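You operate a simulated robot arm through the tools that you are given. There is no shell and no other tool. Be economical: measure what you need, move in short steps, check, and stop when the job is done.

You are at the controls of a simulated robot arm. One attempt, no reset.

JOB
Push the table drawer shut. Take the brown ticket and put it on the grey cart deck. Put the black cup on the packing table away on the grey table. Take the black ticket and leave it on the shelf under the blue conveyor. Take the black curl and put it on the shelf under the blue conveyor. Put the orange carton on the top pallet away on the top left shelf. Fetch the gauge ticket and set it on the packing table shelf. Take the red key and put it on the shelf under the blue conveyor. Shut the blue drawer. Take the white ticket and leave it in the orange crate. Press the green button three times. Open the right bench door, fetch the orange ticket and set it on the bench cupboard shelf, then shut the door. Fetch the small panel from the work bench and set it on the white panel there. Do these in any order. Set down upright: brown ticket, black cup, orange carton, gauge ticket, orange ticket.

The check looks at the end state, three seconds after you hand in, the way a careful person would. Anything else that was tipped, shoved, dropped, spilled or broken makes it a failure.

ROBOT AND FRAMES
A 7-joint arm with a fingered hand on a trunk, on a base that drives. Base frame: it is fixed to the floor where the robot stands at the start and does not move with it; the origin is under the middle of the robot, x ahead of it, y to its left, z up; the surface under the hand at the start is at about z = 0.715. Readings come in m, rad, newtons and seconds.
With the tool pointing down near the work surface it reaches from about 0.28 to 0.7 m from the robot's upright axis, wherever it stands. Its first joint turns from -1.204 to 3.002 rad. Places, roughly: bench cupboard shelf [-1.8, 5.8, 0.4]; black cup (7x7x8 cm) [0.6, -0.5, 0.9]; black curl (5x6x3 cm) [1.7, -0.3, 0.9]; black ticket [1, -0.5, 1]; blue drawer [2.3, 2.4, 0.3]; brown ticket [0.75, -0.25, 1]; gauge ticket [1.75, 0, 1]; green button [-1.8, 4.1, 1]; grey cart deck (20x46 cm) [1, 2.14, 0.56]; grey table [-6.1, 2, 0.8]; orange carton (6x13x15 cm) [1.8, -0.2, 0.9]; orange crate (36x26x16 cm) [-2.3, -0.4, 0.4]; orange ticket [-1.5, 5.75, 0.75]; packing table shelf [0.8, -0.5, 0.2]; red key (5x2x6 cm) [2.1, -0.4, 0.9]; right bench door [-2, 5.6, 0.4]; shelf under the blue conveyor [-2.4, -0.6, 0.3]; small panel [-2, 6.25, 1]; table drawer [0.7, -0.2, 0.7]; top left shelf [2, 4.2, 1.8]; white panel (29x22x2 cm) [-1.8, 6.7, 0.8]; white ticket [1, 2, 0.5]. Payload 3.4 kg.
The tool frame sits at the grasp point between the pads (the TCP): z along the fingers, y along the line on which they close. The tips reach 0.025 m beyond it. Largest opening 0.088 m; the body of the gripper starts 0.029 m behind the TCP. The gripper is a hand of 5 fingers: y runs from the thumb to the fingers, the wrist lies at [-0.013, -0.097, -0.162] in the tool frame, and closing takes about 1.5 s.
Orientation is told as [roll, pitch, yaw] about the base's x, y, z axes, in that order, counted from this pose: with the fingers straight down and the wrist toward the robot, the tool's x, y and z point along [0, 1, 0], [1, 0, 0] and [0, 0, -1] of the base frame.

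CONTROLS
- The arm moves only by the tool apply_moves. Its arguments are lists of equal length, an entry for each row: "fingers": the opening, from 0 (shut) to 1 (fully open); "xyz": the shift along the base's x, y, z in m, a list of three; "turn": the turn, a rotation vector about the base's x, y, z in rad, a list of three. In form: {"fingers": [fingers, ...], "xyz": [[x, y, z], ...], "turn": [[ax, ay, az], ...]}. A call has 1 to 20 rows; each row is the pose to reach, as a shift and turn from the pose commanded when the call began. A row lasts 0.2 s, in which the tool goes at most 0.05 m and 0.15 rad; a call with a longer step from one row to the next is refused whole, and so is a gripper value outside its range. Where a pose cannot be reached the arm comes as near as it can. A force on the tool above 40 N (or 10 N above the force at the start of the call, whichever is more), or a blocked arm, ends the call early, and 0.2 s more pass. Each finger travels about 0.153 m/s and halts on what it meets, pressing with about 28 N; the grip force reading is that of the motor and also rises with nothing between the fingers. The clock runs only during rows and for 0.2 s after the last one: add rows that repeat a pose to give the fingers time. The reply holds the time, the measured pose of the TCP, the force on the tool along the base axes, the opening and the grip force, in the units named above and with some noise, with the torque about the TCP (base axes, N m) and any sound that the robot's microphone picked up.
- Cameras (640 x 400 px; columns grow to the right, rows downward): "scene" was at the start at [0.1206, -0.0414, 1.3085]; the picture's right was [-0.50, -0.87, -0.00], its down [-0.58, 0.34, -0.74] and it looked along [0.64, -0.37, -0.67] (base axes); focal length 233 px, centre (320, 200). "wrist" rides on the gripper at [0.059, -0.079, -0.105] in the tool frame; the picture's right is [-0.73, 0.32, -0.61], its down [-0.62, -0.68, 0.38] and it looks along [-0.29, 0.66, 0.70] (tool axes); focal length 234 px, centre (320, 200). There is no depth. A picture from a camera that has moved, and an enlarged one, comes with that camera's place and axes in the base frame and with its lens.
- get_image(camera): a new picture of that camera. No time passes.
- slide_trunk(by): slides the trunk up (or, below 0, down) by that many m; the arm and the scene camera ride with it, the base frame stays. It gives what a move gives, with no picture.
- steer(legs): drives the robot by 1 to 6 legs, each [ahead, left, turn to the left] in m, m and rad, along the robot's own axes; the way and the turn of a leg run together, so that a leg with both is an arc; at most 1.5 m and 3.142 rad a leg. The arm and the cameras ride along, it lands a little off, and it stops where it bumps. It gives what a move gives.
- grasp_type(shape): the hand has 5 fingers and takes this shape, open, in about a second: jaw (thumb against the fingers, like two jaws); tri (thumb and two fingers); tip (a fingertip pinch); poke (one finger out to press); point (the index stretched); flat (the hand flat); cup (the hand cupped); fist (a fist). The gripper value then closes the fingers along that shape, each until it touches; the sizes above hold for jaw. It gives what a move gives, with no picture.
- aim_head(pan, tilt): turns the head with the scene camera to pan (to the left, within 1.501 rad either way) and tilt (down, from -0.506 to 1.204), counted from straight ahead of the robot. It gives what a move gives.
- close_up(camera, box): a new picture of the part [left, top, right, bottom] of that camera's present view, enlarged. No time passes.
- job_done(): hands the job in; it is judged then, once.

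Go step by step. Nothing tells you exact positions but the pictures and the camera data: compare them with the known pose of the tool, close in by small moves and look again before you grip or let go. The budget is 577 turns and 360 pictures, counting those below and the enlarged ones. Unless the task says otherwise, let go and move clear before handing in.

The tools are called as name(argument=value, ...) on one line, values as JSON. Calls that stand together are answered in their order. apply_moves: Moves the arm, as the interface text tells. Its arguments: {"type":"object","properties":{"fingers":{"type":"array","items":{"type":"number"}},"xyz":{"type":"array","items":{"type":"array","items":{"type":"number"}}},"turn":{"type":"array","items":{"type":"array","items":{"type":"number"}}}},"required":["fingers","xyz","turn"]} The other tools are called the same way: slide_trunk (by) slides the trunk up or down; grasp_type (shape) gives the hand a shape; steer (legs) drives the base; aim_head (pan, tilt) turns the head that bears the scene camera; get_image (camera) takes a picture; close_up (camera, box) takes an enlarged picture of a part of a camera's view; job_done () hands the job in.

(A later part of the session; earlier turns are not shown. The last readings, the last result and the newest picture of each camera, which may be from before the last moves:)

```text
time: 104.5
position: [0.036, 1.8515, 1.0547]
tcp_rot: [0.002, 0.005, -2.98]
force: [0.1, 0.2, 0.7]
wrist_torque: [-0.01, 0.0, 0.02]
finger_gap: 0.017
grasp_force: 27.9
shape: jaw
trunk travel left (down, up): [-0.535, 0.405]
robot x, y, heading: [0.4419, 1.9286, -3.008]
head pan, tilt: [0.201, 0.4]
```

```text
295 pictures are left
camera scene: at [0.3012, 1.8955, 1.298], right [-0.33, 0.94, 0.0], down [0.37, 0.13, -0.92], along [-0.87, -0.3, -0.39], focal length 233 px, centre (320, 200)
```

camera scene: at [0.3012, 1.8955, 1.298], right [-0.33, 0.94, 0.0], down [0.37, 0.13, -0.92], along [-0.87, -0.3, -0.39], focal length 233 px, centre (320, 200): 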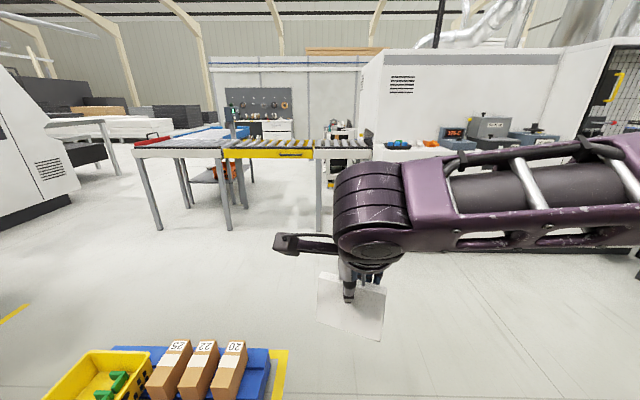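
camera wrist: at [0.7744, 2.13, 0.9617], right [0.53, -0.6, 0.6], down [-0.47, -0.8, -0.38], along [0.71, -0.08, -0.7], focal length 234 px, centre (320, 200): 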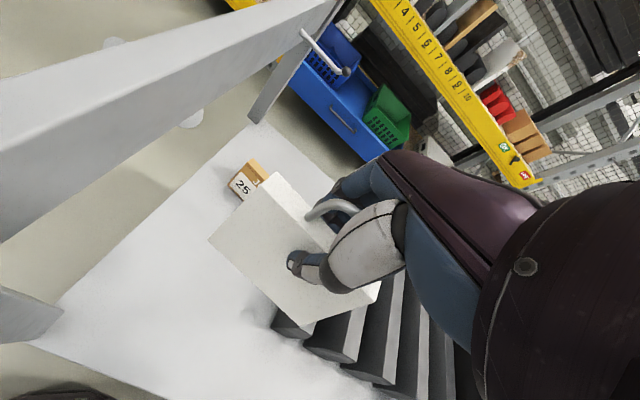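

The blue conveyor is behind the roller conveyor to the south-west, with an orange crate below. Drive around the pallet to get a closer look.

steer(legs=[[1.4, 0, 0], [0, 1.45, 0]])

aim_head(pan=0.4, tilt=0.4)

get_image(camera="scene")

```text
time: 118.3
position: [-1.0861, 0.1838, 1.0555]
tcp_rot: [0.002, 0.002, -2.93]
force: [-0.7, 0.1, 0.1]
wrist_torque: [0.0, -0.02, 0.0]
finger_gap: 0.0171
grasp_force: 27.9
shape: jaw
trunk travel left (down, up): [-0.535, 0.405]
robot x, y, heading: [-0.6884, 0.2891, -2.958]
head pan, tilt: [0.201, 0.4]
```

```text
time: 119.0
position: [-1.0854, 0.1837, 1.0554]
tcp_rot: [0.002, 0.003, -2.93]
force: [-0.1, -0.1, -0.1]
wrist_torque: [-0.02, -0.04, -0.01]
finger_gap: 0.0172
grasp_force: 28.4
shape: jaw
trunk travel left (down, up): [-0.535, 0.405]
robot x, y, heading: [-0.6852, 0.2834, -2.96]
head pan, tilt: [0.4, 0.4]
```

```text
294 pictures are left
camera scene: at [-0.815, 0.2242, 1.2981], right [-0.55, 0.83, 0.0], down [0.33, 0.21, -0.92], along [-0.77, -0.51, -0.39], focal length 233 px, centre (320, 200)
```

scene: 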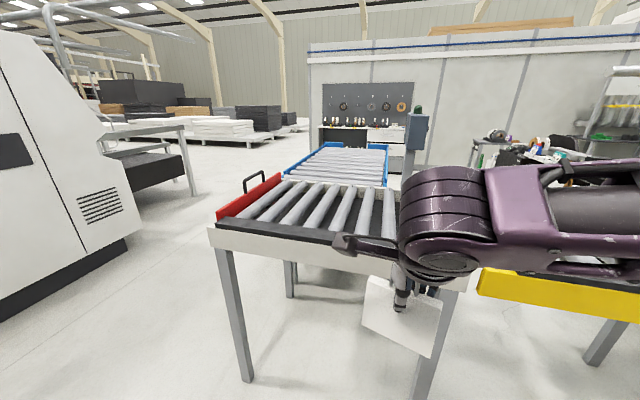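

I'll go round the conveyor's south end between it and the white machine.

steer(legs=[[0, 0, 1.39], [1.35, 0, 0], [0, 0, -1.28]])

aim_head(pan=-0.3, tilt=0.4)

get_image(camera="scene")

```text
time: 132.5
position: [-1.0629, -1.2165, 1.0543]
tcp_rot: [0.002, 0.001, -2.838]
force: [1.1, 0.5, 0.0]
wrist_torque: [-0.02, 0.01, 0.0]
finger_gap: 0.0168
grasp_force: 28.0
shape: jaw
trunk travel left (down, up): [-0.535, 0.405]
robot x, y, heading: [-0.6779, -1.0776, -2.866]
head pan, tilt: [0.4, 0.4]
```

```text
time: 133.6
position: [-1.0628, -1.2167, 1.0541]
tcp_rot: [0.002, 0.003, -2.838]
force: [0.4, 0.1, -1.0]
wrist_torque: [-0.03, 0.02, 0.02]
finger_gap: 0.0167
grasp_force: 28.0
shape: jaw
trunk travel left (down, up): [-0.535, 0.405]
robot x, y, heading: [-0.6745, -1.0786, -2.86]
head pan, tilt: [-0.3, 0.4]
```

```text
293 pictures are left
camera scene: at [-0.8176, -1.0906, 1.2981], right [0.02, 1.0, 0.0], down [0.39, -0.01, -0.92], along [-0.92, 0.02, -0.39], focal length 233 px, centre (320, 200)
```

scene: 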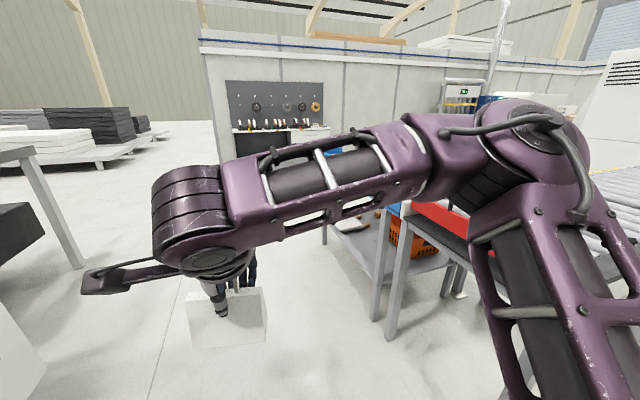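

The crate sits on the shelf under the blue conveyor; its south edge runs from about (-1.9,-0.71) to (-2.79,-1.0). Drive to face it.

steer(legs=[[1.41, 0.06, 0], [0, 0, -1.56]])

aim_head(pan=0.0, tilt=0.6)

get_image(camera="scene")

get_image(camera="wrist")

```text
time: 144.4
position: [-2.1374, -1.1178, 1.0552]
tcp_rot: [0.002, 0.002, 1.855]
force: [0.2, -0.4, 0.7]
wrist_torque: [-0.01, 0.0, 0.0]
finger_gap: 0.0167
grasp_force: 28.0
shape: jaw
trunk travel left (down, up): [-0.535, 0.405]
robot x, y, heading: [-2.011, -1.5098, 1.827]
head pan, tilt: [-0.3, 0.4]
```

```text
time: 145.2
position: [-2.135, -1.1188, 1.0545]
tcp_rot: [0.0, 0.002, 1.855]
force: [-0.5, -0.5, 0.1]
wrist_torque: [0.01, 0.02, -0.03]
finger_gap: 0.0167
grasp_force: 27.6
shape: jaw
trunk travel left (down, up): [-0.535, 0.405]
robot x, y, heading: [-2.003, -1.5096, 1.828]
head pan, tilt: [0.0, 0.6]
```

```text
292 pictures are left
camera scene: at [-2.0442, -1.3742, 1.2799], right [0.97, 0.25, 0.0], down [0.14, -0.55, -0.83], along [-0.21, 0.8, -0.56], focal length 233 px, centre (320, 200)
```

scene: 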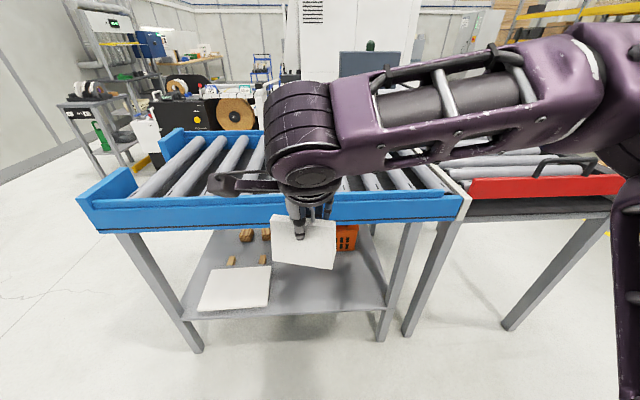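

```text
291 pictures are left
camera wrist: at [-2.1703, -1.2099, 1.1611], right [0.61, 0.52, 0.6], down [0.79, -0.48, -0.38], along [0.09, 0.71, -0.7], focal length 234 px, centre (320, 200)
```

wrist: 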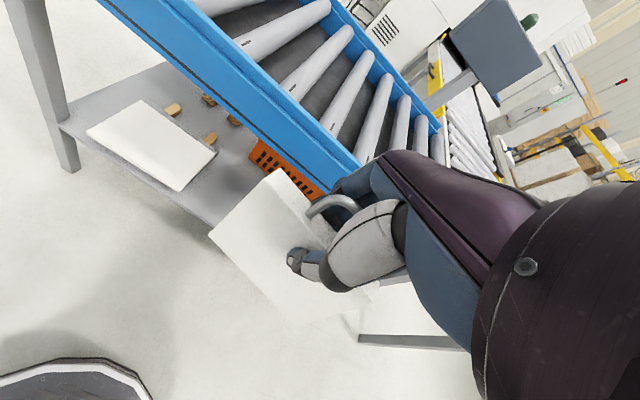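

The shelf (z≈0.30) holds a white board at front-left, blocks, and the orange crate at back-right. Lower the trunk so the camera sees beneath.

slide_trunk(by=-0.4)

aim_head(pan=-0.15, tilt=0.4)

get_image(camera="scene")

get_image(camera="wrist")

```text
time: 149.0
position: [-2.1376, -1.119, 0.6546]
tcp_rot: [0.002, 0.005, 1.854]
force: [0.7, 0.2, 0.4]
wrist_torque: [0.02, 0.02, 0.0]
finger_gap: 0.0168
grasp_force: 27.9
shape: jaw
trunk travel left (down, up): [-0.135, 0.805]
robot x, y, heading: [-2.0108, -1.5087, 1.831]
head pan, tilt: [0.0, 0.6]
```

```text
time: 149.8
position: [-2.1368, -1.1184, 0.6559]
tcp_rot: [0.002, 0.003, 1.855]
force: [-1.1, 0.6, -0.3]
wrist_torque: [-0.04, -0.01, -0.01]
finger_gap: 0.0167
grasp_force: 28.6
shape: jaw
trunk travel left (down, up): [-0.135, 0.805]
robot x, y, heading: [-2.0043, -1.5063, 1.827]
head pan, tilt: [-0.15, 0.4]
```

```text
290 pictures are left
camera scene: at [-2.0318, -1.3677, 0.898], right [0.99, 0.11, 0.0], down [0.04, -0.39, -0.92], along [-0.1, 0.92, -0.39], focal length 233 px, centre (320, 200)
```

scene: 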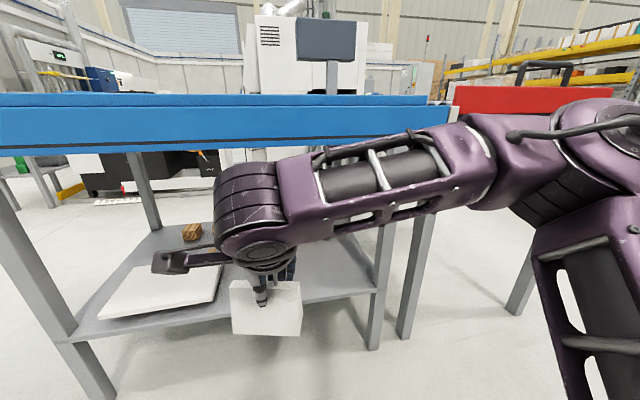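

```text
289 pictures are left
camera wrist: at [-2.1704, -1.2099, 0.7612], right [0.61, 0.52, 0.6], down [0.79, -0.48, -0.38], along [0.09, 0.71, -0.7], focal length 234 px, centre (320, 200)
```

wrist: 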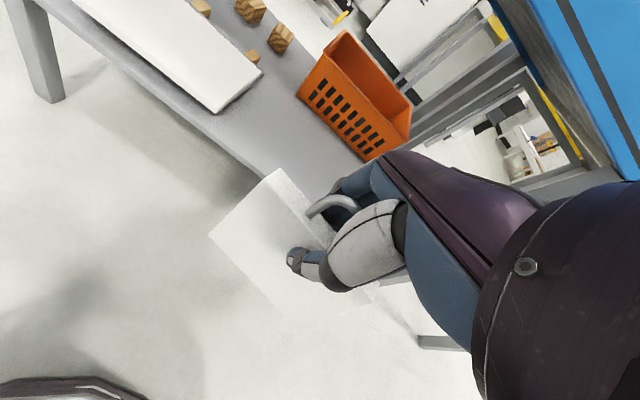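

I'll reach in with the fingers tilted forward about 60°, entering by driving. First lower fully, align the base, then shape the arm in free space.

slide_trunk(by=-0.12)

steer(legs=[[-0.1, 0.07, 0.045]])

apply_moves(fingers=[0, 0, 0, 0, 0, 0, 0, 0, 0], xyz=[[-0.01, 0.03, 0.01], [-0.02, 0.07, 0.02], [-0.03, 0.11, 0.03], [-0.035, 0.15, 0.03], [-0.04, 0.19, 0.03], [-0.045, 0.23, 0.03], [-0.05, 0.27, 0.03], [-0.05, 0.3, 0.03], [-0.05, 0.32, 0.03]], turn=[[0.114, 0.036, 0], [0.229, 0.072, 0], [0.343, 0.108, 0], [0.458, 0.144, 0], [0.572, 0.18, 0], [0.687, 0.216, 0], [0.8, 0.252, 0], [0.916, 0.288, 0], [1.0, 0.315, 0]])

get_image(camera="scene")

get_image(camera="wrist")

```text
time: 151.2
position: [-2.1354, -1.1182, 0.5351]
tcp_rot: [0.001, 0.005, 1.854]
force: [0.0, -0.3, -0.6]
wrist_torque: [0.03, 0.0, 0.01]
finger_gap: 0.0171
grasp_force: 28.1
shape: jaw
trunk travel left (down, up): [-0.015, 0.925]
robot x, y, heading: [-2.0062, -1.5113, 1.829]
head pan, tilt: [-0.15, 0.4]
```

```text
time: 152.5
position: [-2.1943, -1.2405, 0.536]
tcp_rot: [0.001, 0.004, 1.901]
force: [0.7, -0.6, -0.9]
wrist_torque: [0.01, 0.01, -0.01]
finger_gap: 0.0169
grasp_force: 28.4
shape: jaw
trunk travel left (down, up): [-0.015, 0.925]
robot x, y, heading: [-2.043, -1.6253, 1.873]
head pan, tilt: [-0.15, 0.4]
```

```text
time: 154.5
position: [-2.2451, -0.9195, 0.5639]
tcp_rot: [-0.042, -1.047, 1.924]
force: [0.5, 0.7, 0.4]
wrist_torque: [-0.02, -0.01, -0.01]
finger_gap: 0.0169
grasp_force: 28.3
shape: jaw
trunk travel left (down, up): [-0.015, 0.925]
robot x, y, heading: [-2.0483, -1.6255, 1.876]
head pan, tilt: [-0.15, 0.4]
```

```text
288 pictures are left
camera scene: at [-2.0778, -1.4849, 0.7781], right [0.99, 0.15, 0.0], down [0.06, -0.38, -0.92], along [-0.14, 0.91, -0.39], focal length 233 px, centre (320, 200)
```

scene: 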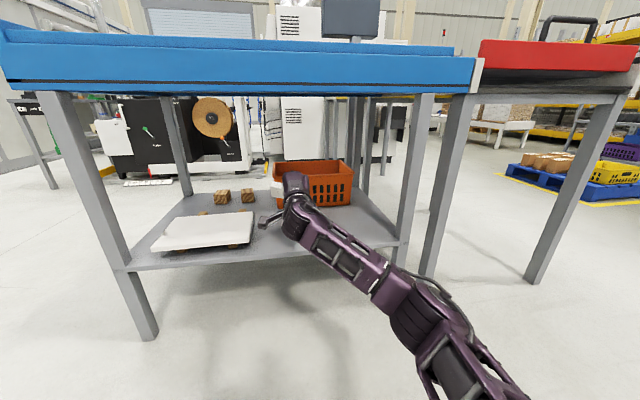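

```text
287 pictures are left
camera wrist: at [-2.2589, -1.0608, 0.548], right [0.79, -0.12, 0.6], down [0.61, 0.19, -0.77], along [-0.02, 0.97, 0.23], focal length 234 px, centre (320, 200)
```

wrist: 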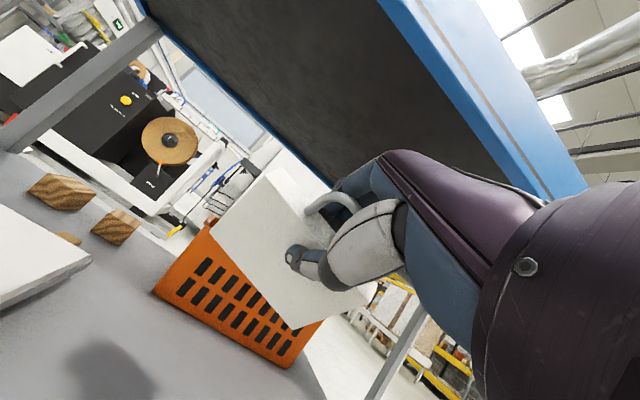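

Posture is good and low. Extend a little more, then drive in about 0.45 m with a small shift right, in two parts.

apply_moves(fingers=[0, 0], xyz=[[0.01, 0.04, 0.01], [0.025, 0.07, 0.02]], turn=[[0, 0, 0], [0, 0, 0]])

steer(legs=[[0.25, -0.07, 0]])

get_image(camera="scene")

get_image(camera="wrist")

```text
time: 155.1
position: [-2.2187, -0.8501, 0.5831]
tcp_rot: [-0.041, -1.047, 1.927]
force: [-0.5, 0.1, 0.8]
wrist_torque: [0.0, -0.03, -0.01]
finger_gap: 0.0169
grasp_force: 28.0
shape: jaw
trunk travel left (down, up): [-0.015, 0.925]
robot x, y, heading: [-2.0469, -1.6232, 1.876]
head pan, tilt: [-0.15, 0.4]
```

```text
time: 157.0
position: [-2.2325, -0.5903, 0.5839]
tcp_rot: [-0.039, -1.046, 1.935]
force: [-0.2, 0.3, 0.1]
wrist_torque: [-0.01, -0.01, -0.02]
finger_gap: 0.0167
grasp_force: 28.3
shape: jaw
trunk travel left (down, up): [-0.015, 0.925]
robot x, y, heading: [-2.0558, -1.3608, 1.881]
head pan, tilt: [-0.15, 0.4]
```

```text
286 pictures are left
camera scene: at [-2.0867, -1.2243, 0.7781], right [0.99, 0.16, 0.0], down [0.06, -0.38, -0.92], along [-0.15, 0.91, -0.39], focal length 233 px, centre (320, 200)
```

scene: 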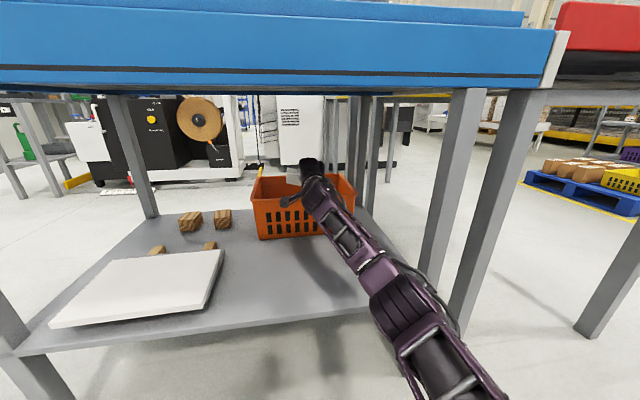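

```text
285 pictures are left
camera wrist: at [-2.2456, -0.7323, 0.5678], right [0.79, -0.11, 0.6], down [0.61, 0.2, -0.77], along [-0.03, 0.97, 0.23], focal length 234 px, centre (320, 200)
```

wrist: 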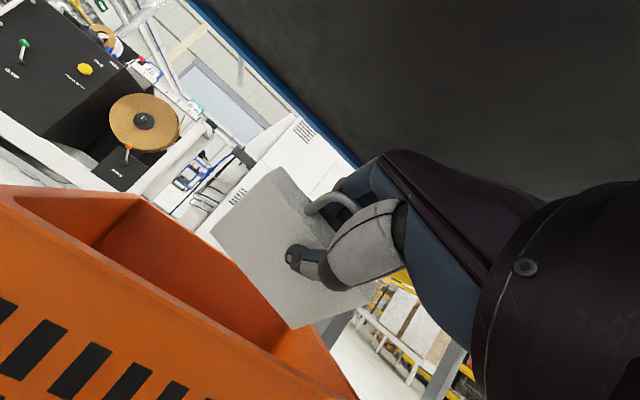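

Well aligned with the crate and above its rim. Drive in another 0.2 m.

steer(legs=[[0.19, 0, 0]])

get_image(camera="scene")

get_image(camera="wrist")

```text
time: 158.5
position: [-2.2911, -0.4106, 0.5847]
tcp_rot: [-0.039, -1.046, 1.934]
force: [-0.6, -0.6, -0.6]
wrist_torque: [-0.02, 0.01, 0.05]
finger_gap: 0.0169
grasp_force: 27.0
shape: jaw
trunk travel left (down, up): [-0.015, 0.925]
robot x, y, heading: [-2.1157, -1.1828, 1.887]
head pan, tilt: [-0.15, 0.4]
```

```text
284 pictures are left
camera scene: at [-2.1445, -1.045, 0.7781], right [0.99, 0.16, 0.0], down [0.06, -0.38, -0.92], along [-0.15, 0.91, -0.39], focal length 233 px, centre (320, 200)
```

scene: 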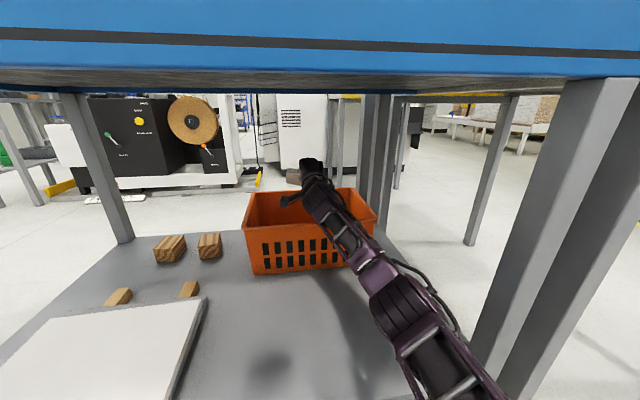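

```text
283 pictures are left
camera wrist: at [-2.3041, -0.5533, 0.5679], right [0.79, -0.11, 0.6], down [0.61, 0.2, -0.77], along [-0.03, 0.97, 0.23], focal length 234 px, centre (320, 200)
```

wrist: 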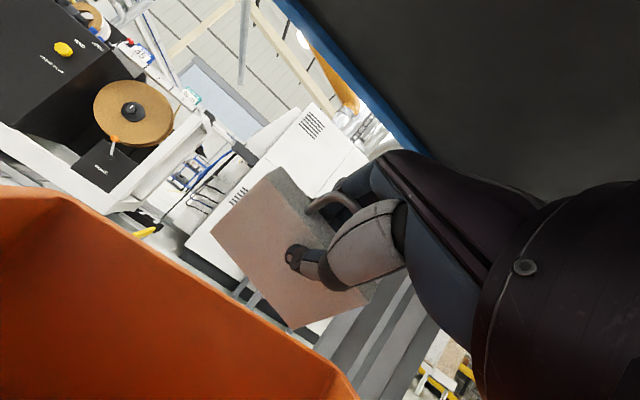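

The hand is over the crate. Tilt the fingers more downward and lower so the ticket enters the crate.

apply_moves(fingers=[0, 0, 0, 0, 0], xyz=[[-0.003, 0.01, 0], [-0.006, 0.02, 0], [-0.009, 0.03, -0.01], [-0.01, 0.035, -0.03], [-0.01, 0.035, -0.06]], turn=[[-0.12, -0.038, 0], [-0.24, -0.076, 0], [-0.36, -0.114, 0], [-0.48, -0.15, 0], [-0.57, -0.18, 0]])

get_image(camera="scene")

get_image(camera="wrist")

```text
time: 159.7
position: [-2.2864, -0.4151, 0.4837]
tcp_rot: [-0.001, -0.461, 1.909]
force: [-1.4, 0.1, 0.7]
wrist_torque: [-0.02, -0.02, -0.01]
finger_gap: 0.0167
grasp_force: 28.0
shape: jaw
out of reach, approached as far as the arm can: row 3, 4, 5
trunk travel left (down, up): [-0.015, 0.925]
robot x, y, heading: [-2.1107, -1.1843, 1.883]
head pan, tilt: [-0.15, 0.4]
```

```text
282 pictures are left
camera scene: at [-2.1444, -1.0442, 0.7779], right [0.99, 0.16, 0.0], down [0.06, -0.39, -0.92], along [-0.15, 0.91, -0.39], focal length 233 px, centre (320, 200)
```

scene: 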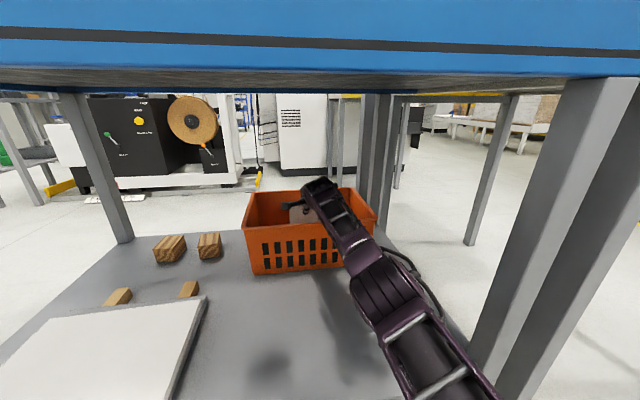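

```text
281 pictures are left
camera wrist: at [-2.3032, -0.5448, 0.5444], right [0.68, 0.26, 0.69], down [0.74, -0.21, -0.64], along [-0.02, 0.94, -0.33], focal length 234 px, centre (320, 200)
```

wrist: 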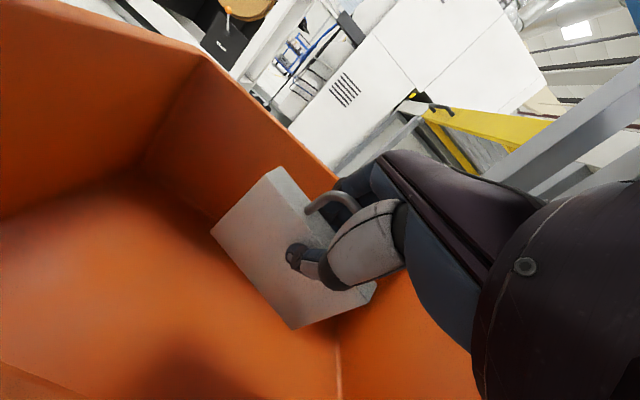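

The ticket is inside the crate. Release, then retrace upward.

apply_moves(fingers=[0.4, 0.8, 1, 1, 1, 1], xyz=[[0, 0, 0], [0, 0, 0], [0, 0, 0], [0, 0, 0], [0, 0, 0], [0, 0, 0]], turn=[[0, 0, 0], [0, 0, 0], [0, 0, 0], [0, 0, 0], [0, 0, 0], [0, 0, 0]])

get_image(camera="wrist")

```text
time: 161.1
position: [-2.2866, -0.4153, 0.4843]
tcp_rot: [-0.003, -0.46, 1.908]
force: [-0.1, 0.6, 1.1]
wrist_torque: [-0.02, 0.03, 0.01]
finger_gap: 0.088
grasp_force: 0.1
shape: jaw
trunk travel left (down, up): [-0.015, 0.925]
robot x, y, heading: [-2.1126, -1.1847, 1.885]
head pan, tilt: [-0.15, 0.4]
```

```text
280 pictures are left
camera wrist: at [-2.3031, -0.5452, 0.5444], right [0.68, 0.26, 0.69], down [0.74, -0.21, -0.64], along [-0.02, 0.94, -0.33], focal length 234 px, centre (320, 200)
```

wrist: 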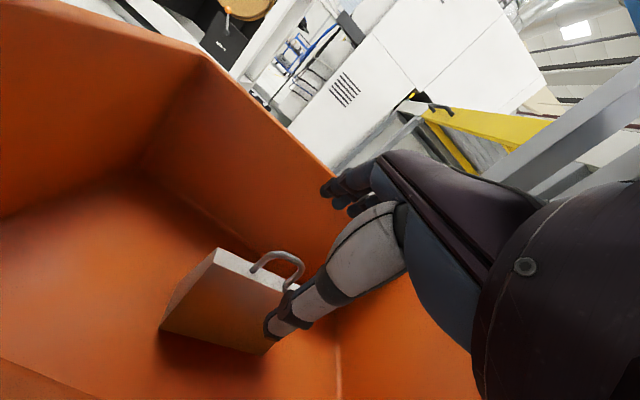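

It stands in the crate. Raise the trunk slightly to clear the rim, then back out.

slide_trunk(by=0.09)

get_image(camera="scene")

get_image(camera="wrist")

```text
time: 162.4
position: [-2.2861, -0.4153, 0.5744]
tcp_rot: [-0.004, -0.461, 1.907]
force: [-0.6, -0.1, -0.3]
wrist_torque: [-0.02, 0.0, -0.03]
finger_gap: 0.0879
grasp_force: 0.0
shape: jaw
trunk travel left (down, up): [-0.105, 0.835]
robot x, y, heading: [-2.1118, -1.1836, 1.886]
head pan, tilt: [-0.15, 0.4]
```

```text
279 pictures are left
camera scene: at [-2.1445, -1.0449, 0.8681], right [0.99, 0.16, 0.0], down [0.06, -0.38, -0.92], along [-0.15, 0.91, -0.39], focal length 233 px, centre (320, 200)
```

scene: 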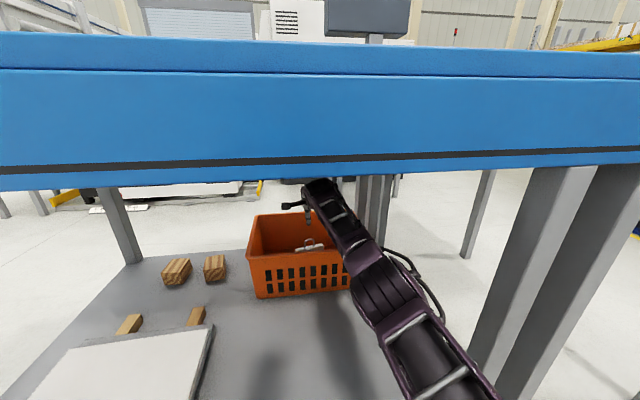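

```text
278 pictures are left
camera wrist: at [-2.3031, -0.5452, 0.6342], right [0.68, 0.26, 0.69], down [0.74, -0.21, -0.64], along [-0.02, 0.94, -0.33], focal length 234 px, centre (320, 200)
```

wrist: 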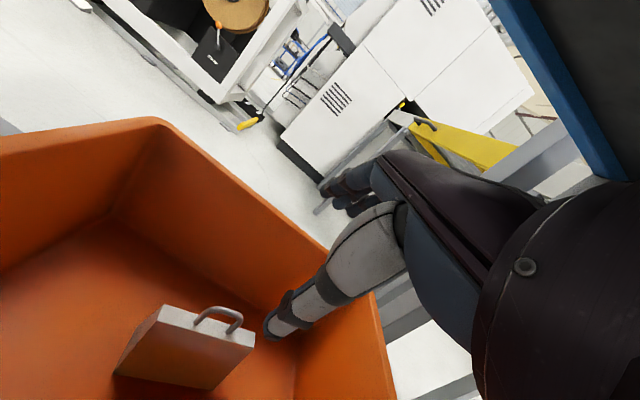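

Clear of the rim. Back out and tuck the arm, pointing the fingers down again.

steer(legs=[[-0.55, 0, 0]])

apply_moves(fingers=[1, 1, 1, 1, 1, 1, 1, 1], xyz=[[0.01, -0.04, 0], [0.02, -0.08, 0], [0.03, -0.12, 0], [0.04, -0.16, 0.01], [0.05, -0.2, 0.02], [0.06, -0.24, 0.03], [0.07, -0.28, 0.04], [0.08, -0.31, 0.05]], turn=[[-0.06, -0.02, 0], [-0.12, -0.04, 0], [-0.18, -0.06, 0], [-0.24, -0.08, 0], [-0.3, -0.1, 0], [-0.36, -0.12, 0], [-0.42, -0.14, 0], [-0.44, -0.14, 0]])

slide_trunk(by=0.4)

aim_head(pan=0.0, tilt=0.6)

get_image(camera="scene")

```text
time: 165.6
position: [-2.1148, -0.9531, 0.5751]
tcp_rot: [-0.002, -0.463, 1.911]
force: [0.0, 0.4, -0.3]
wrist_torque: [0.03, 0.01, 0.08]
finger_gap: 0.0878
grasp_force: 0.0
shape: jaw
trunk travel left (down, up): [-0.105, 0.835]
robot x, y, heading: [-1.9404, -1.7187, 1.883]
head pan, tilt: [-0.15, 0.4]
```

```text
time: 167.4
position: [-2.0333, -1.2638, 0.6241]
tcp_rot: [0.009, 0.003, 1.906]
force: [0.1, 0.0, -0.2]
wrist_torque: [0.02, 0.03, -0.02]
finger_gap: 0.088
grasp_force: 0.0
shape: jaw
trunk travel left (down, up): [-0.105, 0.835]
robot x, y, heading: [-1.9423, -1.7246, 1.886]
head pan, tilt: [-0.15, 0.4]
```

```text
time: 171.2
position: [-2.0336, -1.2629, 1.0242]
tcp_rot: [0.011, 0.002, 1.908]
force: [-0.2, 0.0, -0.2]
wrist_torque: [-0.03, 0.05, 0.02]
finger_gap: 0.0882
grasp_force: 0.1
shape: jaw
trunk travel left (down, up): [-0.505, 0.435]
robot x, y, heading: [-1.9393, -1.7201, 1.883]
head pan, tilt: [-0.15, 0.4]
```

```text
time: 171.9
position: [-2.0333, -1.2627, 1.0247]
tcp_rot: [0.01, 0.001, 1.908]
force: [0.7, 0.3, 0.1]
wrist_torque: [0.01, 0.05, -0.01]
finger_gap: 0.0881
grasp_force: 0.0
shape: jaw
trunk travel left (down, up): [-0.505, 0.435]
robot x, y, heading: [-1.9386, -1.7243, 1.888]
head pan, tilt: [0.0, 0.6]
```

```text
277 pictures are left
camera scene: at [-1.9832, -1.5892, 1.2499], right [0.95, 0.31, 0.0], down [0.17, -0.54, -0.83], along [-0.26, 0.79, -0.56], focal length 233 px, centre (320, 200)
```

scene: 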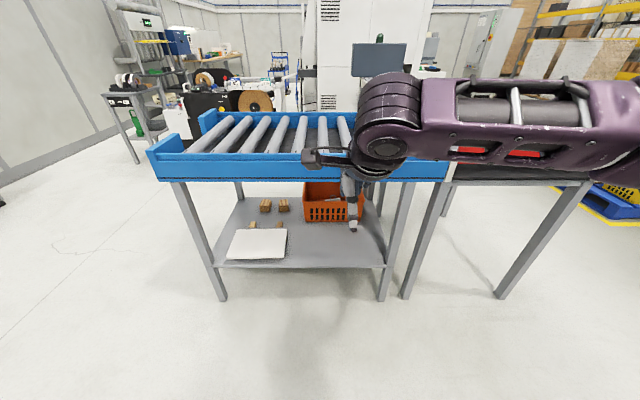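

The white ticket is in the crate. Now go back to the packing table for the black ticket.

steer(legs=[[0, 0, -1.41], [1.4, 0, 0], [0, 0, 1.1], [1.0, 0, 0], [0, 0, -1.29], [1.4, 0, 0]])

aim_head(pan=-0.5, tilt=0.5)

get_image(camera="scene")

```text
time: 199.6
position: [1.1369, 0.2867, 1.0235]
tcp_rot: [0.011, 0.0, 0.278]
force: [0.0, -0.1, -0.7]
wrist_torque: [0.0, 0.0, 0.02]
finger_gap: 0.088
grasp_force: 0.0
shape: jaw
trunk travel left (down, up): [-0.505, 0.435]
robot x, y, heading: [0.6789, 0.218, 0.26]
head pan, tilt: [0.0, 0.6]
```

```text
time: 200.5
position: [1.1363, 0.2855, 1.0236]
tcp_rot: [0.01, 0.002, 0.28]
force: [-0.5, -0.3, 0.3]
wrist_torque: [0.02, 0.0, 0.03]
finger_gap: 0.0882
grasp_force: 0.0
shape: jaw
trunk travel left (down, up): [-0.505, 0.435]
robot x, y, heading: [0.6712, 0.2179, 0.259]
head pan, tilt: [-0.499, 0.499]
```

```text
276 pictures are left
camera scene: at [0.8075, 0.2091, 1.2589], right [-0.24, -0.97, 0.0], down [-0.47, 0.11, -0.88], along [0.85, -0.21, -0.48], focal length 233 px, centre (320, 200)
```

scene: 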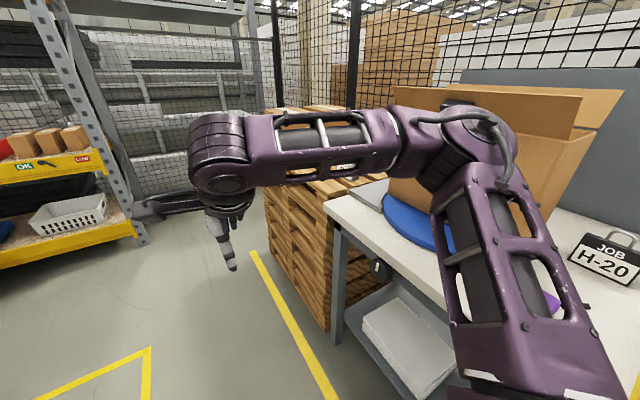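

Raise slightly, move to the ticket's station and face the table.

slide_trunk(by=0.1)

steer(legs=[[0.15, 0, 0], [0, 0, -1.55]])

aim_head(pan=0.0, tilt=0.75)

get_image(camera="scene")

get_image(camera="wrist")

```text
time: 201.9
position: [1.1366, 0.2865, 1.1242]
tcp_rot: [0.01, -0.001, 0.279]
force: [0.1, -0.1, 0.4]
wrist_torque: [0.0, 0.02, 0.01]
finger_gap: 0.088
grasp_force: 0.1
shape: jaw
trunk travel left (down, up): [-0.605, 0.335]
robot x, y, heading: [0.6741, 0.219, 0.26]
head pan, tilt: [-0.499, 0.499]
```

```text
time: 207.1
position: [0.88, -0.2095, 1.1247]
tcp_rot: [0.011, -0.001, -1.302]
force: [-0.5, 1.0, 0.5]
wrist_torque: [0.01, -0.01, 0.0]
finger_gap: 0.088
grasp_force: 0.1
shape: jaw
trunk travel left (down, up): [-0.605, 0.335]
robot x, y, heading: [0.8128, 0.2535, -1.319]
head pan, tilt: [-0.499, 0.499]
```

```text
time: 208.0
position: [0.8793, -0.2087, 1.1248]
tcp_rot: [0.008, 0.0, -1.3]
force: [-0.2, 1.3, -0.5]
wrist_torque: [0.0, 0.02, -0.01]
finger_gap: 0.0878
grasp_force: 0.0
shape: jaw
trunk travel left (down, up): [-0.605, 0.335]
robot x, y, heading: [0.816, 0.2527, -1.32]
head pan, tilt: [0.0, 0.75]
```

```text
275 pictures are left
camera scene: at [0.8455, 0.1268, 1.337], right [-0.97, -0.24, 0.0], down [-0.17, 0.66, -0.73], along [0.18, -0.71, -0.68], focal length 233 px, centre (320, 200)
```

scene: 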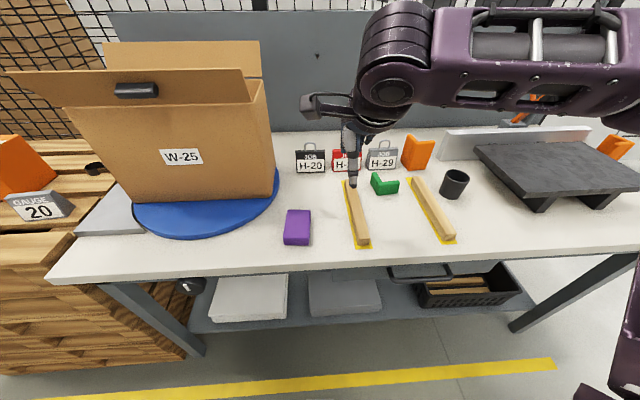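

```text
274 pictures are left
camera wrist: at [0.9144, -0.1172, 1.2315], right [-0.62, -0.51, 0.6], down [-0.78, 0.49, -0.39], along [-0.1, -0.71, -0.7], focal length 234 px, centre (320, 200)
```

wrist: 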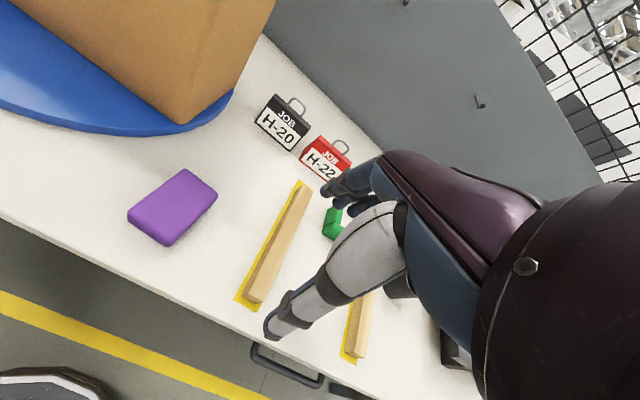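

close_up(camera="scene", box=[270, 130, 430, 230])

close_up(camera="wrist", box=[220, 70, 412, 190])

```text
4.00 times, centred on (350, 180) of scene
camera zoom: at [0.8455, 0.1268, 1.337], right [-0.97, -0.24, 0.0], down [-0.17, 0.66, -0.73], along [0.18, -0.71, -0.68], focal length 931 px, centre (200, 280)
```

zoom: 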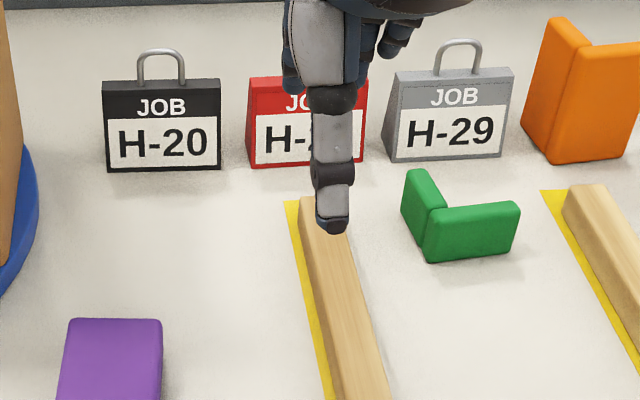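

```text
3.33 times, centred on (316, 130) of wrist
camera zoom: at [0.9144, -0.1172, 1.2315], right [-0.62, -0.51, 0.6], down [-0.78, 0.49, -0.39], along [-0.1, -0.71, -0.7], focal length 781 px, centre (333, 433)
```

zoom: 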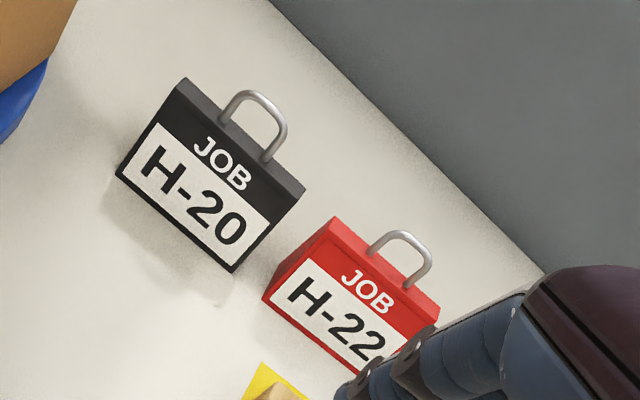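

Black ticket at about (1.042,-0.522). Creep the base 0.115 m closer so it's within reach.

steer(legs=[[0.115, 0, 0.03]])

apply_moves(fingers=[1, 1, 1, 1, 1], xyz=[[0.03, -0.04, 0], [0.06, -0.08, 0], [0.085, -0.12, 0], [0.11, -0.16, 0], [0.127, -0.19, -0.02]], turn=[[-0.01, 0, 0], [-0.01, 0, 0], [-0.01, 0, 0.02], [-0.01, 0, 0.03], [-0.01, 0, 0.03]])

get_image(camera="scene")

get_image(camera="wrist")

```text
time: 209.2
position: [0.922, -0.3197, 1.1253]
tcp_rot: [0.01, -0.001, -1.272]
force: [-0.6, -0.2, 0.0]
wrist_torque: [0.06, 0.05, -0.05]
finger_gap: 0.0879
grasp_force: 0.0
shape: jaw
trunk travel left (down, up): [-0.605, 0.335]
robot x, y, heading: [0.8491, 0.1455, -1.296]
head pan, tilt: [0.0, 0.75]
```

```text
time: 210.4
position: [1.0511, -0.51, 1.1046]
tcp_rot: [0.005, -0.005, -1.241]
force: [0.2, -0.2, -0.2]
wrist_torque: [0.01, 0.02, 0.01]
finger_gap: 0.0879
grasp_force: 0.1
shape: jaw
trunk travel left (down, up): [-0.605, 0.335]
robot x, y, heading: [0.847, 0.1438, -1.295]
head pan, tilt: [0.0, 0.75]
```

```text
271 pictures are left
camera scene: at [0.8811, 0.0146, 1.3369], right [-0.96, -0.27, 0.0], down [-0.19, 0.66, -0.73], along [0.2, -0.7, -0.68], focal length 233 px, centre (320, 200)
```

scene: 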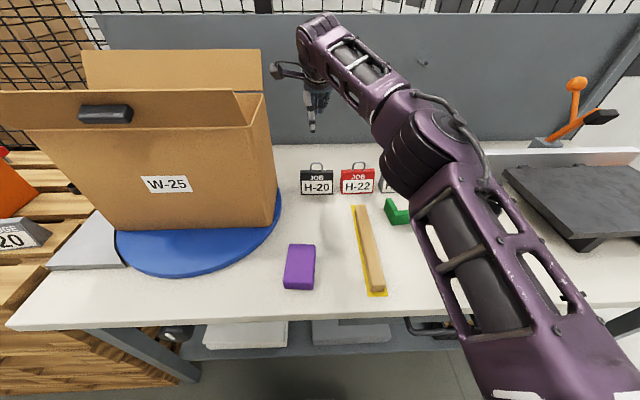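

```text
270 pictures are left
camera wrist: at [1.0808, -0.4159, 1.2111], right [-0.59, -0.54, 0.61], down [-0.81, 0.44, -0.39], along [-0.06, -0.72, -0.69], focal length 234 px, centre (320, 200)
```

wrist: 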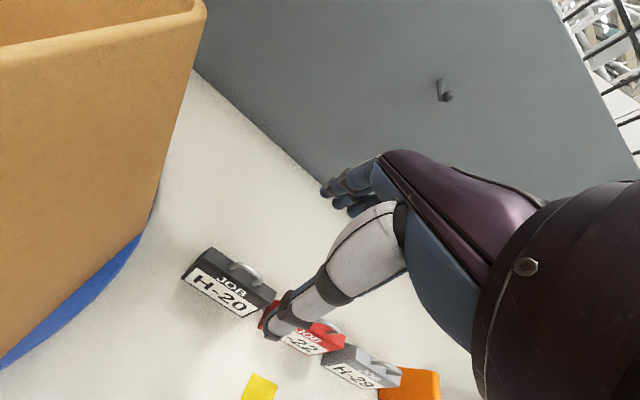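

Reachable. Descend over the black ticket, checking clearance to the big box.

apply_moves(fingers=[1, 1, 1, 1], xyz=[[-0.009, -0.012, -0.03], [-0.009, -0.012, -0.07], [-0.009, -0.012, -0.11], [-0.009, -0.012, -0.145]], turn=[[0, 0, -0.02], [0, 0, -0.02], [0, 0, -0.02], [0, 0, -0.02]])

get_image(camera="scene")

get_image(camera="wrist")

```text
time: 211.4
position: [1.0415, -0.5236, 0.9579]
tcp_rot: [0.008, -0.008, -1.262]
force: [0.1, -0.6, -0.1]
wrist_torque: [0.0, 0.02, 0.0]
finger_gap: 0.0881
grasp_force: 0.1
shape: jaw
trunk travel left (down, up): [-0.605, 0.335]
robot x, y, heading: [0.8471, 0.1472, -1.299]
head pan, tilt: [0.0, 0.75]
```

```text
269 pictures are left
camera scene: at [0.8795, 0.0146, 1.337], right [-0.96, -0.27, 0.0], down [-0.19, 0.66, -0.73], along [0.2, -0.7, -0.68], focal length 233 px, centre (320, 200)
```

scene: 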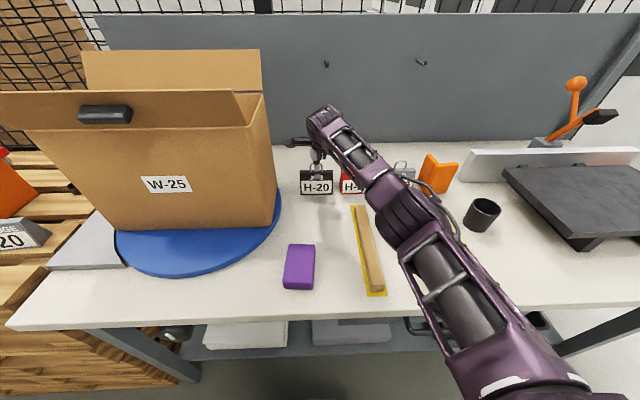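

```text
268 pictures are left
camera wrist: at [1.0729, -0.4291, 1.0642], right [-0.6, -0.52, 0.6], down [-0.8, 0.46, -0.39], along [-0.07, -0.72, -0.69], focal length 234 px, centre (320, 200)
```

wrist: 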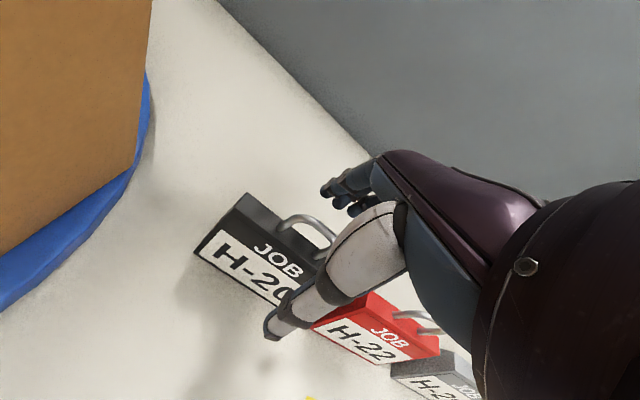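

apply_moves(fingers=[1, 1, 0.5, 0, 0, 0, 0, 0, 0, 0], xyz=[[0, 0, -0.018], [0, 0, -0.034], [0, 0, -0.034], [0, 0, -0.034], [0, 0, -0.034], [0, 0, -0.034], [0, 0, -0.034], [0, 0, -0.034], [0, 0, -0.034], [0, 0, -0.034]], turn=[[0, 0, 0], [0, 0, 0], [0, 0, 0], [0, 0, 0], [0, 0, 0], [0, 0, 0], [0, 0, 0], [0, 0, 0], [0, 0, 0], [0, 0, 0]])

get_image(camera="wrist")

```text
time: 213.6
position: [1.0416, -0.5223, 0.9259]
tcp_rot: [0.007, -0.009, -1.262]
force: [0.5, -0.5, 0.4]
wrist_torque: [0.01, -0.02, 0.05]
finger_gap: 0.0176
grasp_force: 28.4
shape: jaw
trunk travel left (down, up): [-0.605, 0.335]
robot x, y, heading: [0.8454, 0.1435, -1.291]
head pan, tilt: [0.0, 0.75]
```

```text
267 pictures are left
camera wrist: at [1.073, -0.4275, 1.0313], right [-0.6, -0.52, 0.6], down [-0.8, 0.46, -0.39], along [-0.07, -0.72, -0.69], focal length 234 px, centre (320, 200)
```

wrist: 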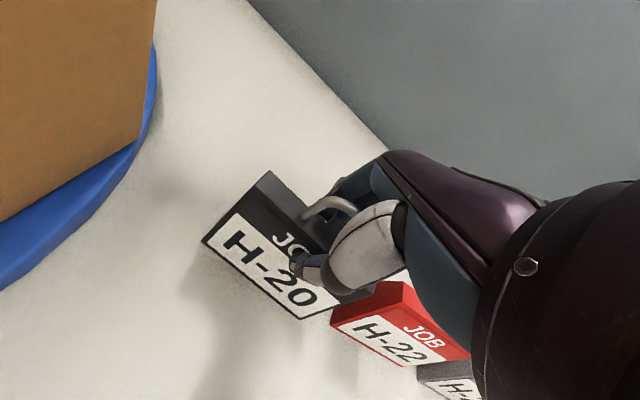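

Gripped. Lift with the trunk straight up, then retract the arm in small steps.

slide_trunk(by=0.25)

apply_moves(fingers=[0, 0, 0, 0], xyz=[[-0.01, 0.03, 0.01], [-0.025, 0.07, 0.02], [-0.04, 0.11, 0.03], [-0.055, 0.15, 0.04]], turn=[[0, 0, 0], [0, 0, 0], [0, 0, 0], [0, 0, 0]])

get_image(camera="scene")

get_image(camera="wrist")

```text
time: 216.2
position: [1.0421, -0.5224, 1.176]
tcp_rot: [0.006, -0.01, -1.263]
force: [0.0, 0.7, 0.0]
wrist_torque: [0.02, -0.01, -0.03]
finger_gap: 0.0172
grasp_force: 28.3
shape: jaw
trunk travel left (down, up): [-0.855, 0.085]
robot x, y, heading: [0.8456, 0.1427, -1.294]
head pan, tilt: [0.0, 0.75]
```

```text
time: 217.2
position: [0.9836, -0.3705, 1.214]
tcp_rot: [0.008, -0.009, -1.263]
force: [-0.2, 0.3, -0.1]
wrist_torque: [0.02, 0.01, 0.01]
finger_gap: 0.0175
grasp_force: 27.9
shape: jaw
trunk travel left (down, up): [-0.855, 0.085]
robot x, y, heading: [0.8468, 0.1448, -1.295]
head pan, tilt: [0.0, 0.75]
```

```text
266 pictures are left
camera scene: at [0.8783, 0.0169, 1.5871], right [-0.96, -0.27, 0.0], down [-0.19, 0.66, -0.73], along [0.2, -0.7, -0.68], focal length 233 px, centre (320, 200)
```

scene: 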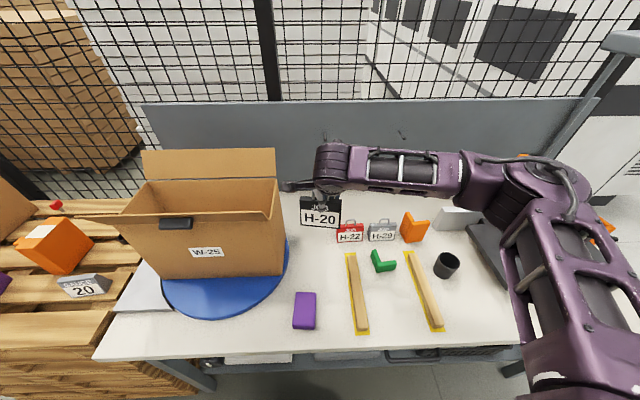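

```text
265 pictures are left
camera wrist: at [1.0154, -0.277, 1.32], right [-0.6, -0.52, 0.6], down [-0.8, 0.46, -0.39], along [-0.07, -0.72, -0.69], focal length 234 px, centre (320, 200)
```

wrist: 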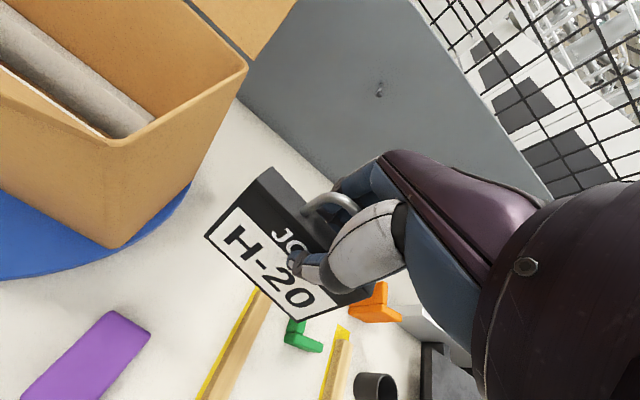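

Good posture. Tuck in further and drive back to the blue conveyor shelf.

apply_moves(fingers=[0, 0, 0], xyz=[[-0.01, 0.04, -0.02], [-0.02, 0.08, -0.04], [-0.03, 0.11, -0.05]], turn=[[0, 0, 0], [0, 0, 0], [0, 0, 0]])

steer(legs=[[-0.15, 0, 0], [0, -1.45, 0], [0.95, 0.0, -0.3], [0, 0, -1.25], [1.3, 0, 0], [0, 0, -1.57]])

aim_head(pan=0.0, tilt=0.6)

get_image(camera="scene")

```text
time: 218.0
position: [0.958, -0.2604, 1.1641]
tcp_rot: [0.007, -0.009, -1.263]
force: [0.1, -0.1, 0.1]
wrist_torque: [0.02, 0.01, 0.0]
finger_gap: 0.0175
grasp_force: 27.9
shape: jaw
trunk travel left (down, up): [-0.855, 0.085]
robot x, y, heading: [0.8469, 0.1406, -1.295]
head pan, tilt: [0.0, 0.75]
```

```text
time: 244.0
position: [-1.8703, -0.9943, 1.1647]
tcp_rot: [0.007, -0.009, 1.857]
force: [-0.1, 0.6, 0.4]
wrist_torque: [0.01, 0.0, -0.01]
finger_gap: 0.0171
grasp_force: 28.1
shape: jaw
trunk travel left (down, up): [-0.855, 0.085]
robot x, y, heading: [-1.7661, -1.3981, 1.824]
head pan, tilt: [0.0, 0.75]
```

```text
time: 244.7
position: [-1.8693, -0.9927, 1.1645]
tcp_rot: [0.007, -0.008, 1.856]
force: [-0.1, 0.5, 0.0]
wrist_torque: [0.01, 0.02, 0.0]
finger_gap: 0.0172
grasp_force: 28.2
shape: jaw
trunk travel left (down, up): [-0.855, 0.085]
robot x, y, heading: [-1.7681, -1.3989, 1.822]
head pan, tilt: [0.0, 0.6]
```

```text
264 pictures are left
camera scene: at [-1.8024, -1.2652, 1.5998], right [0.97, 0.25, 0.0], down [0.14, -0.55, -0.82], along [-0.21, 0.8, -0.57], focal length 233 px, centre (320, 200)
```

scene: 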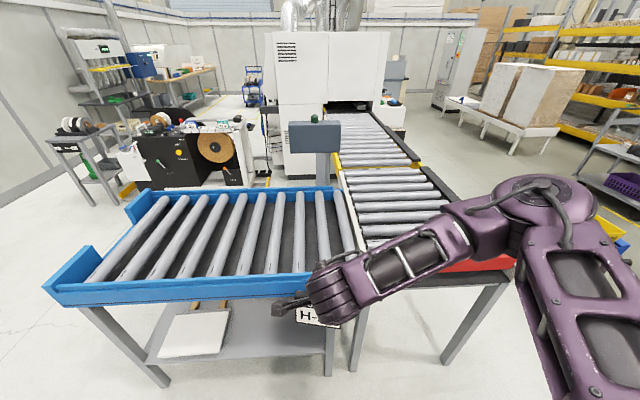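

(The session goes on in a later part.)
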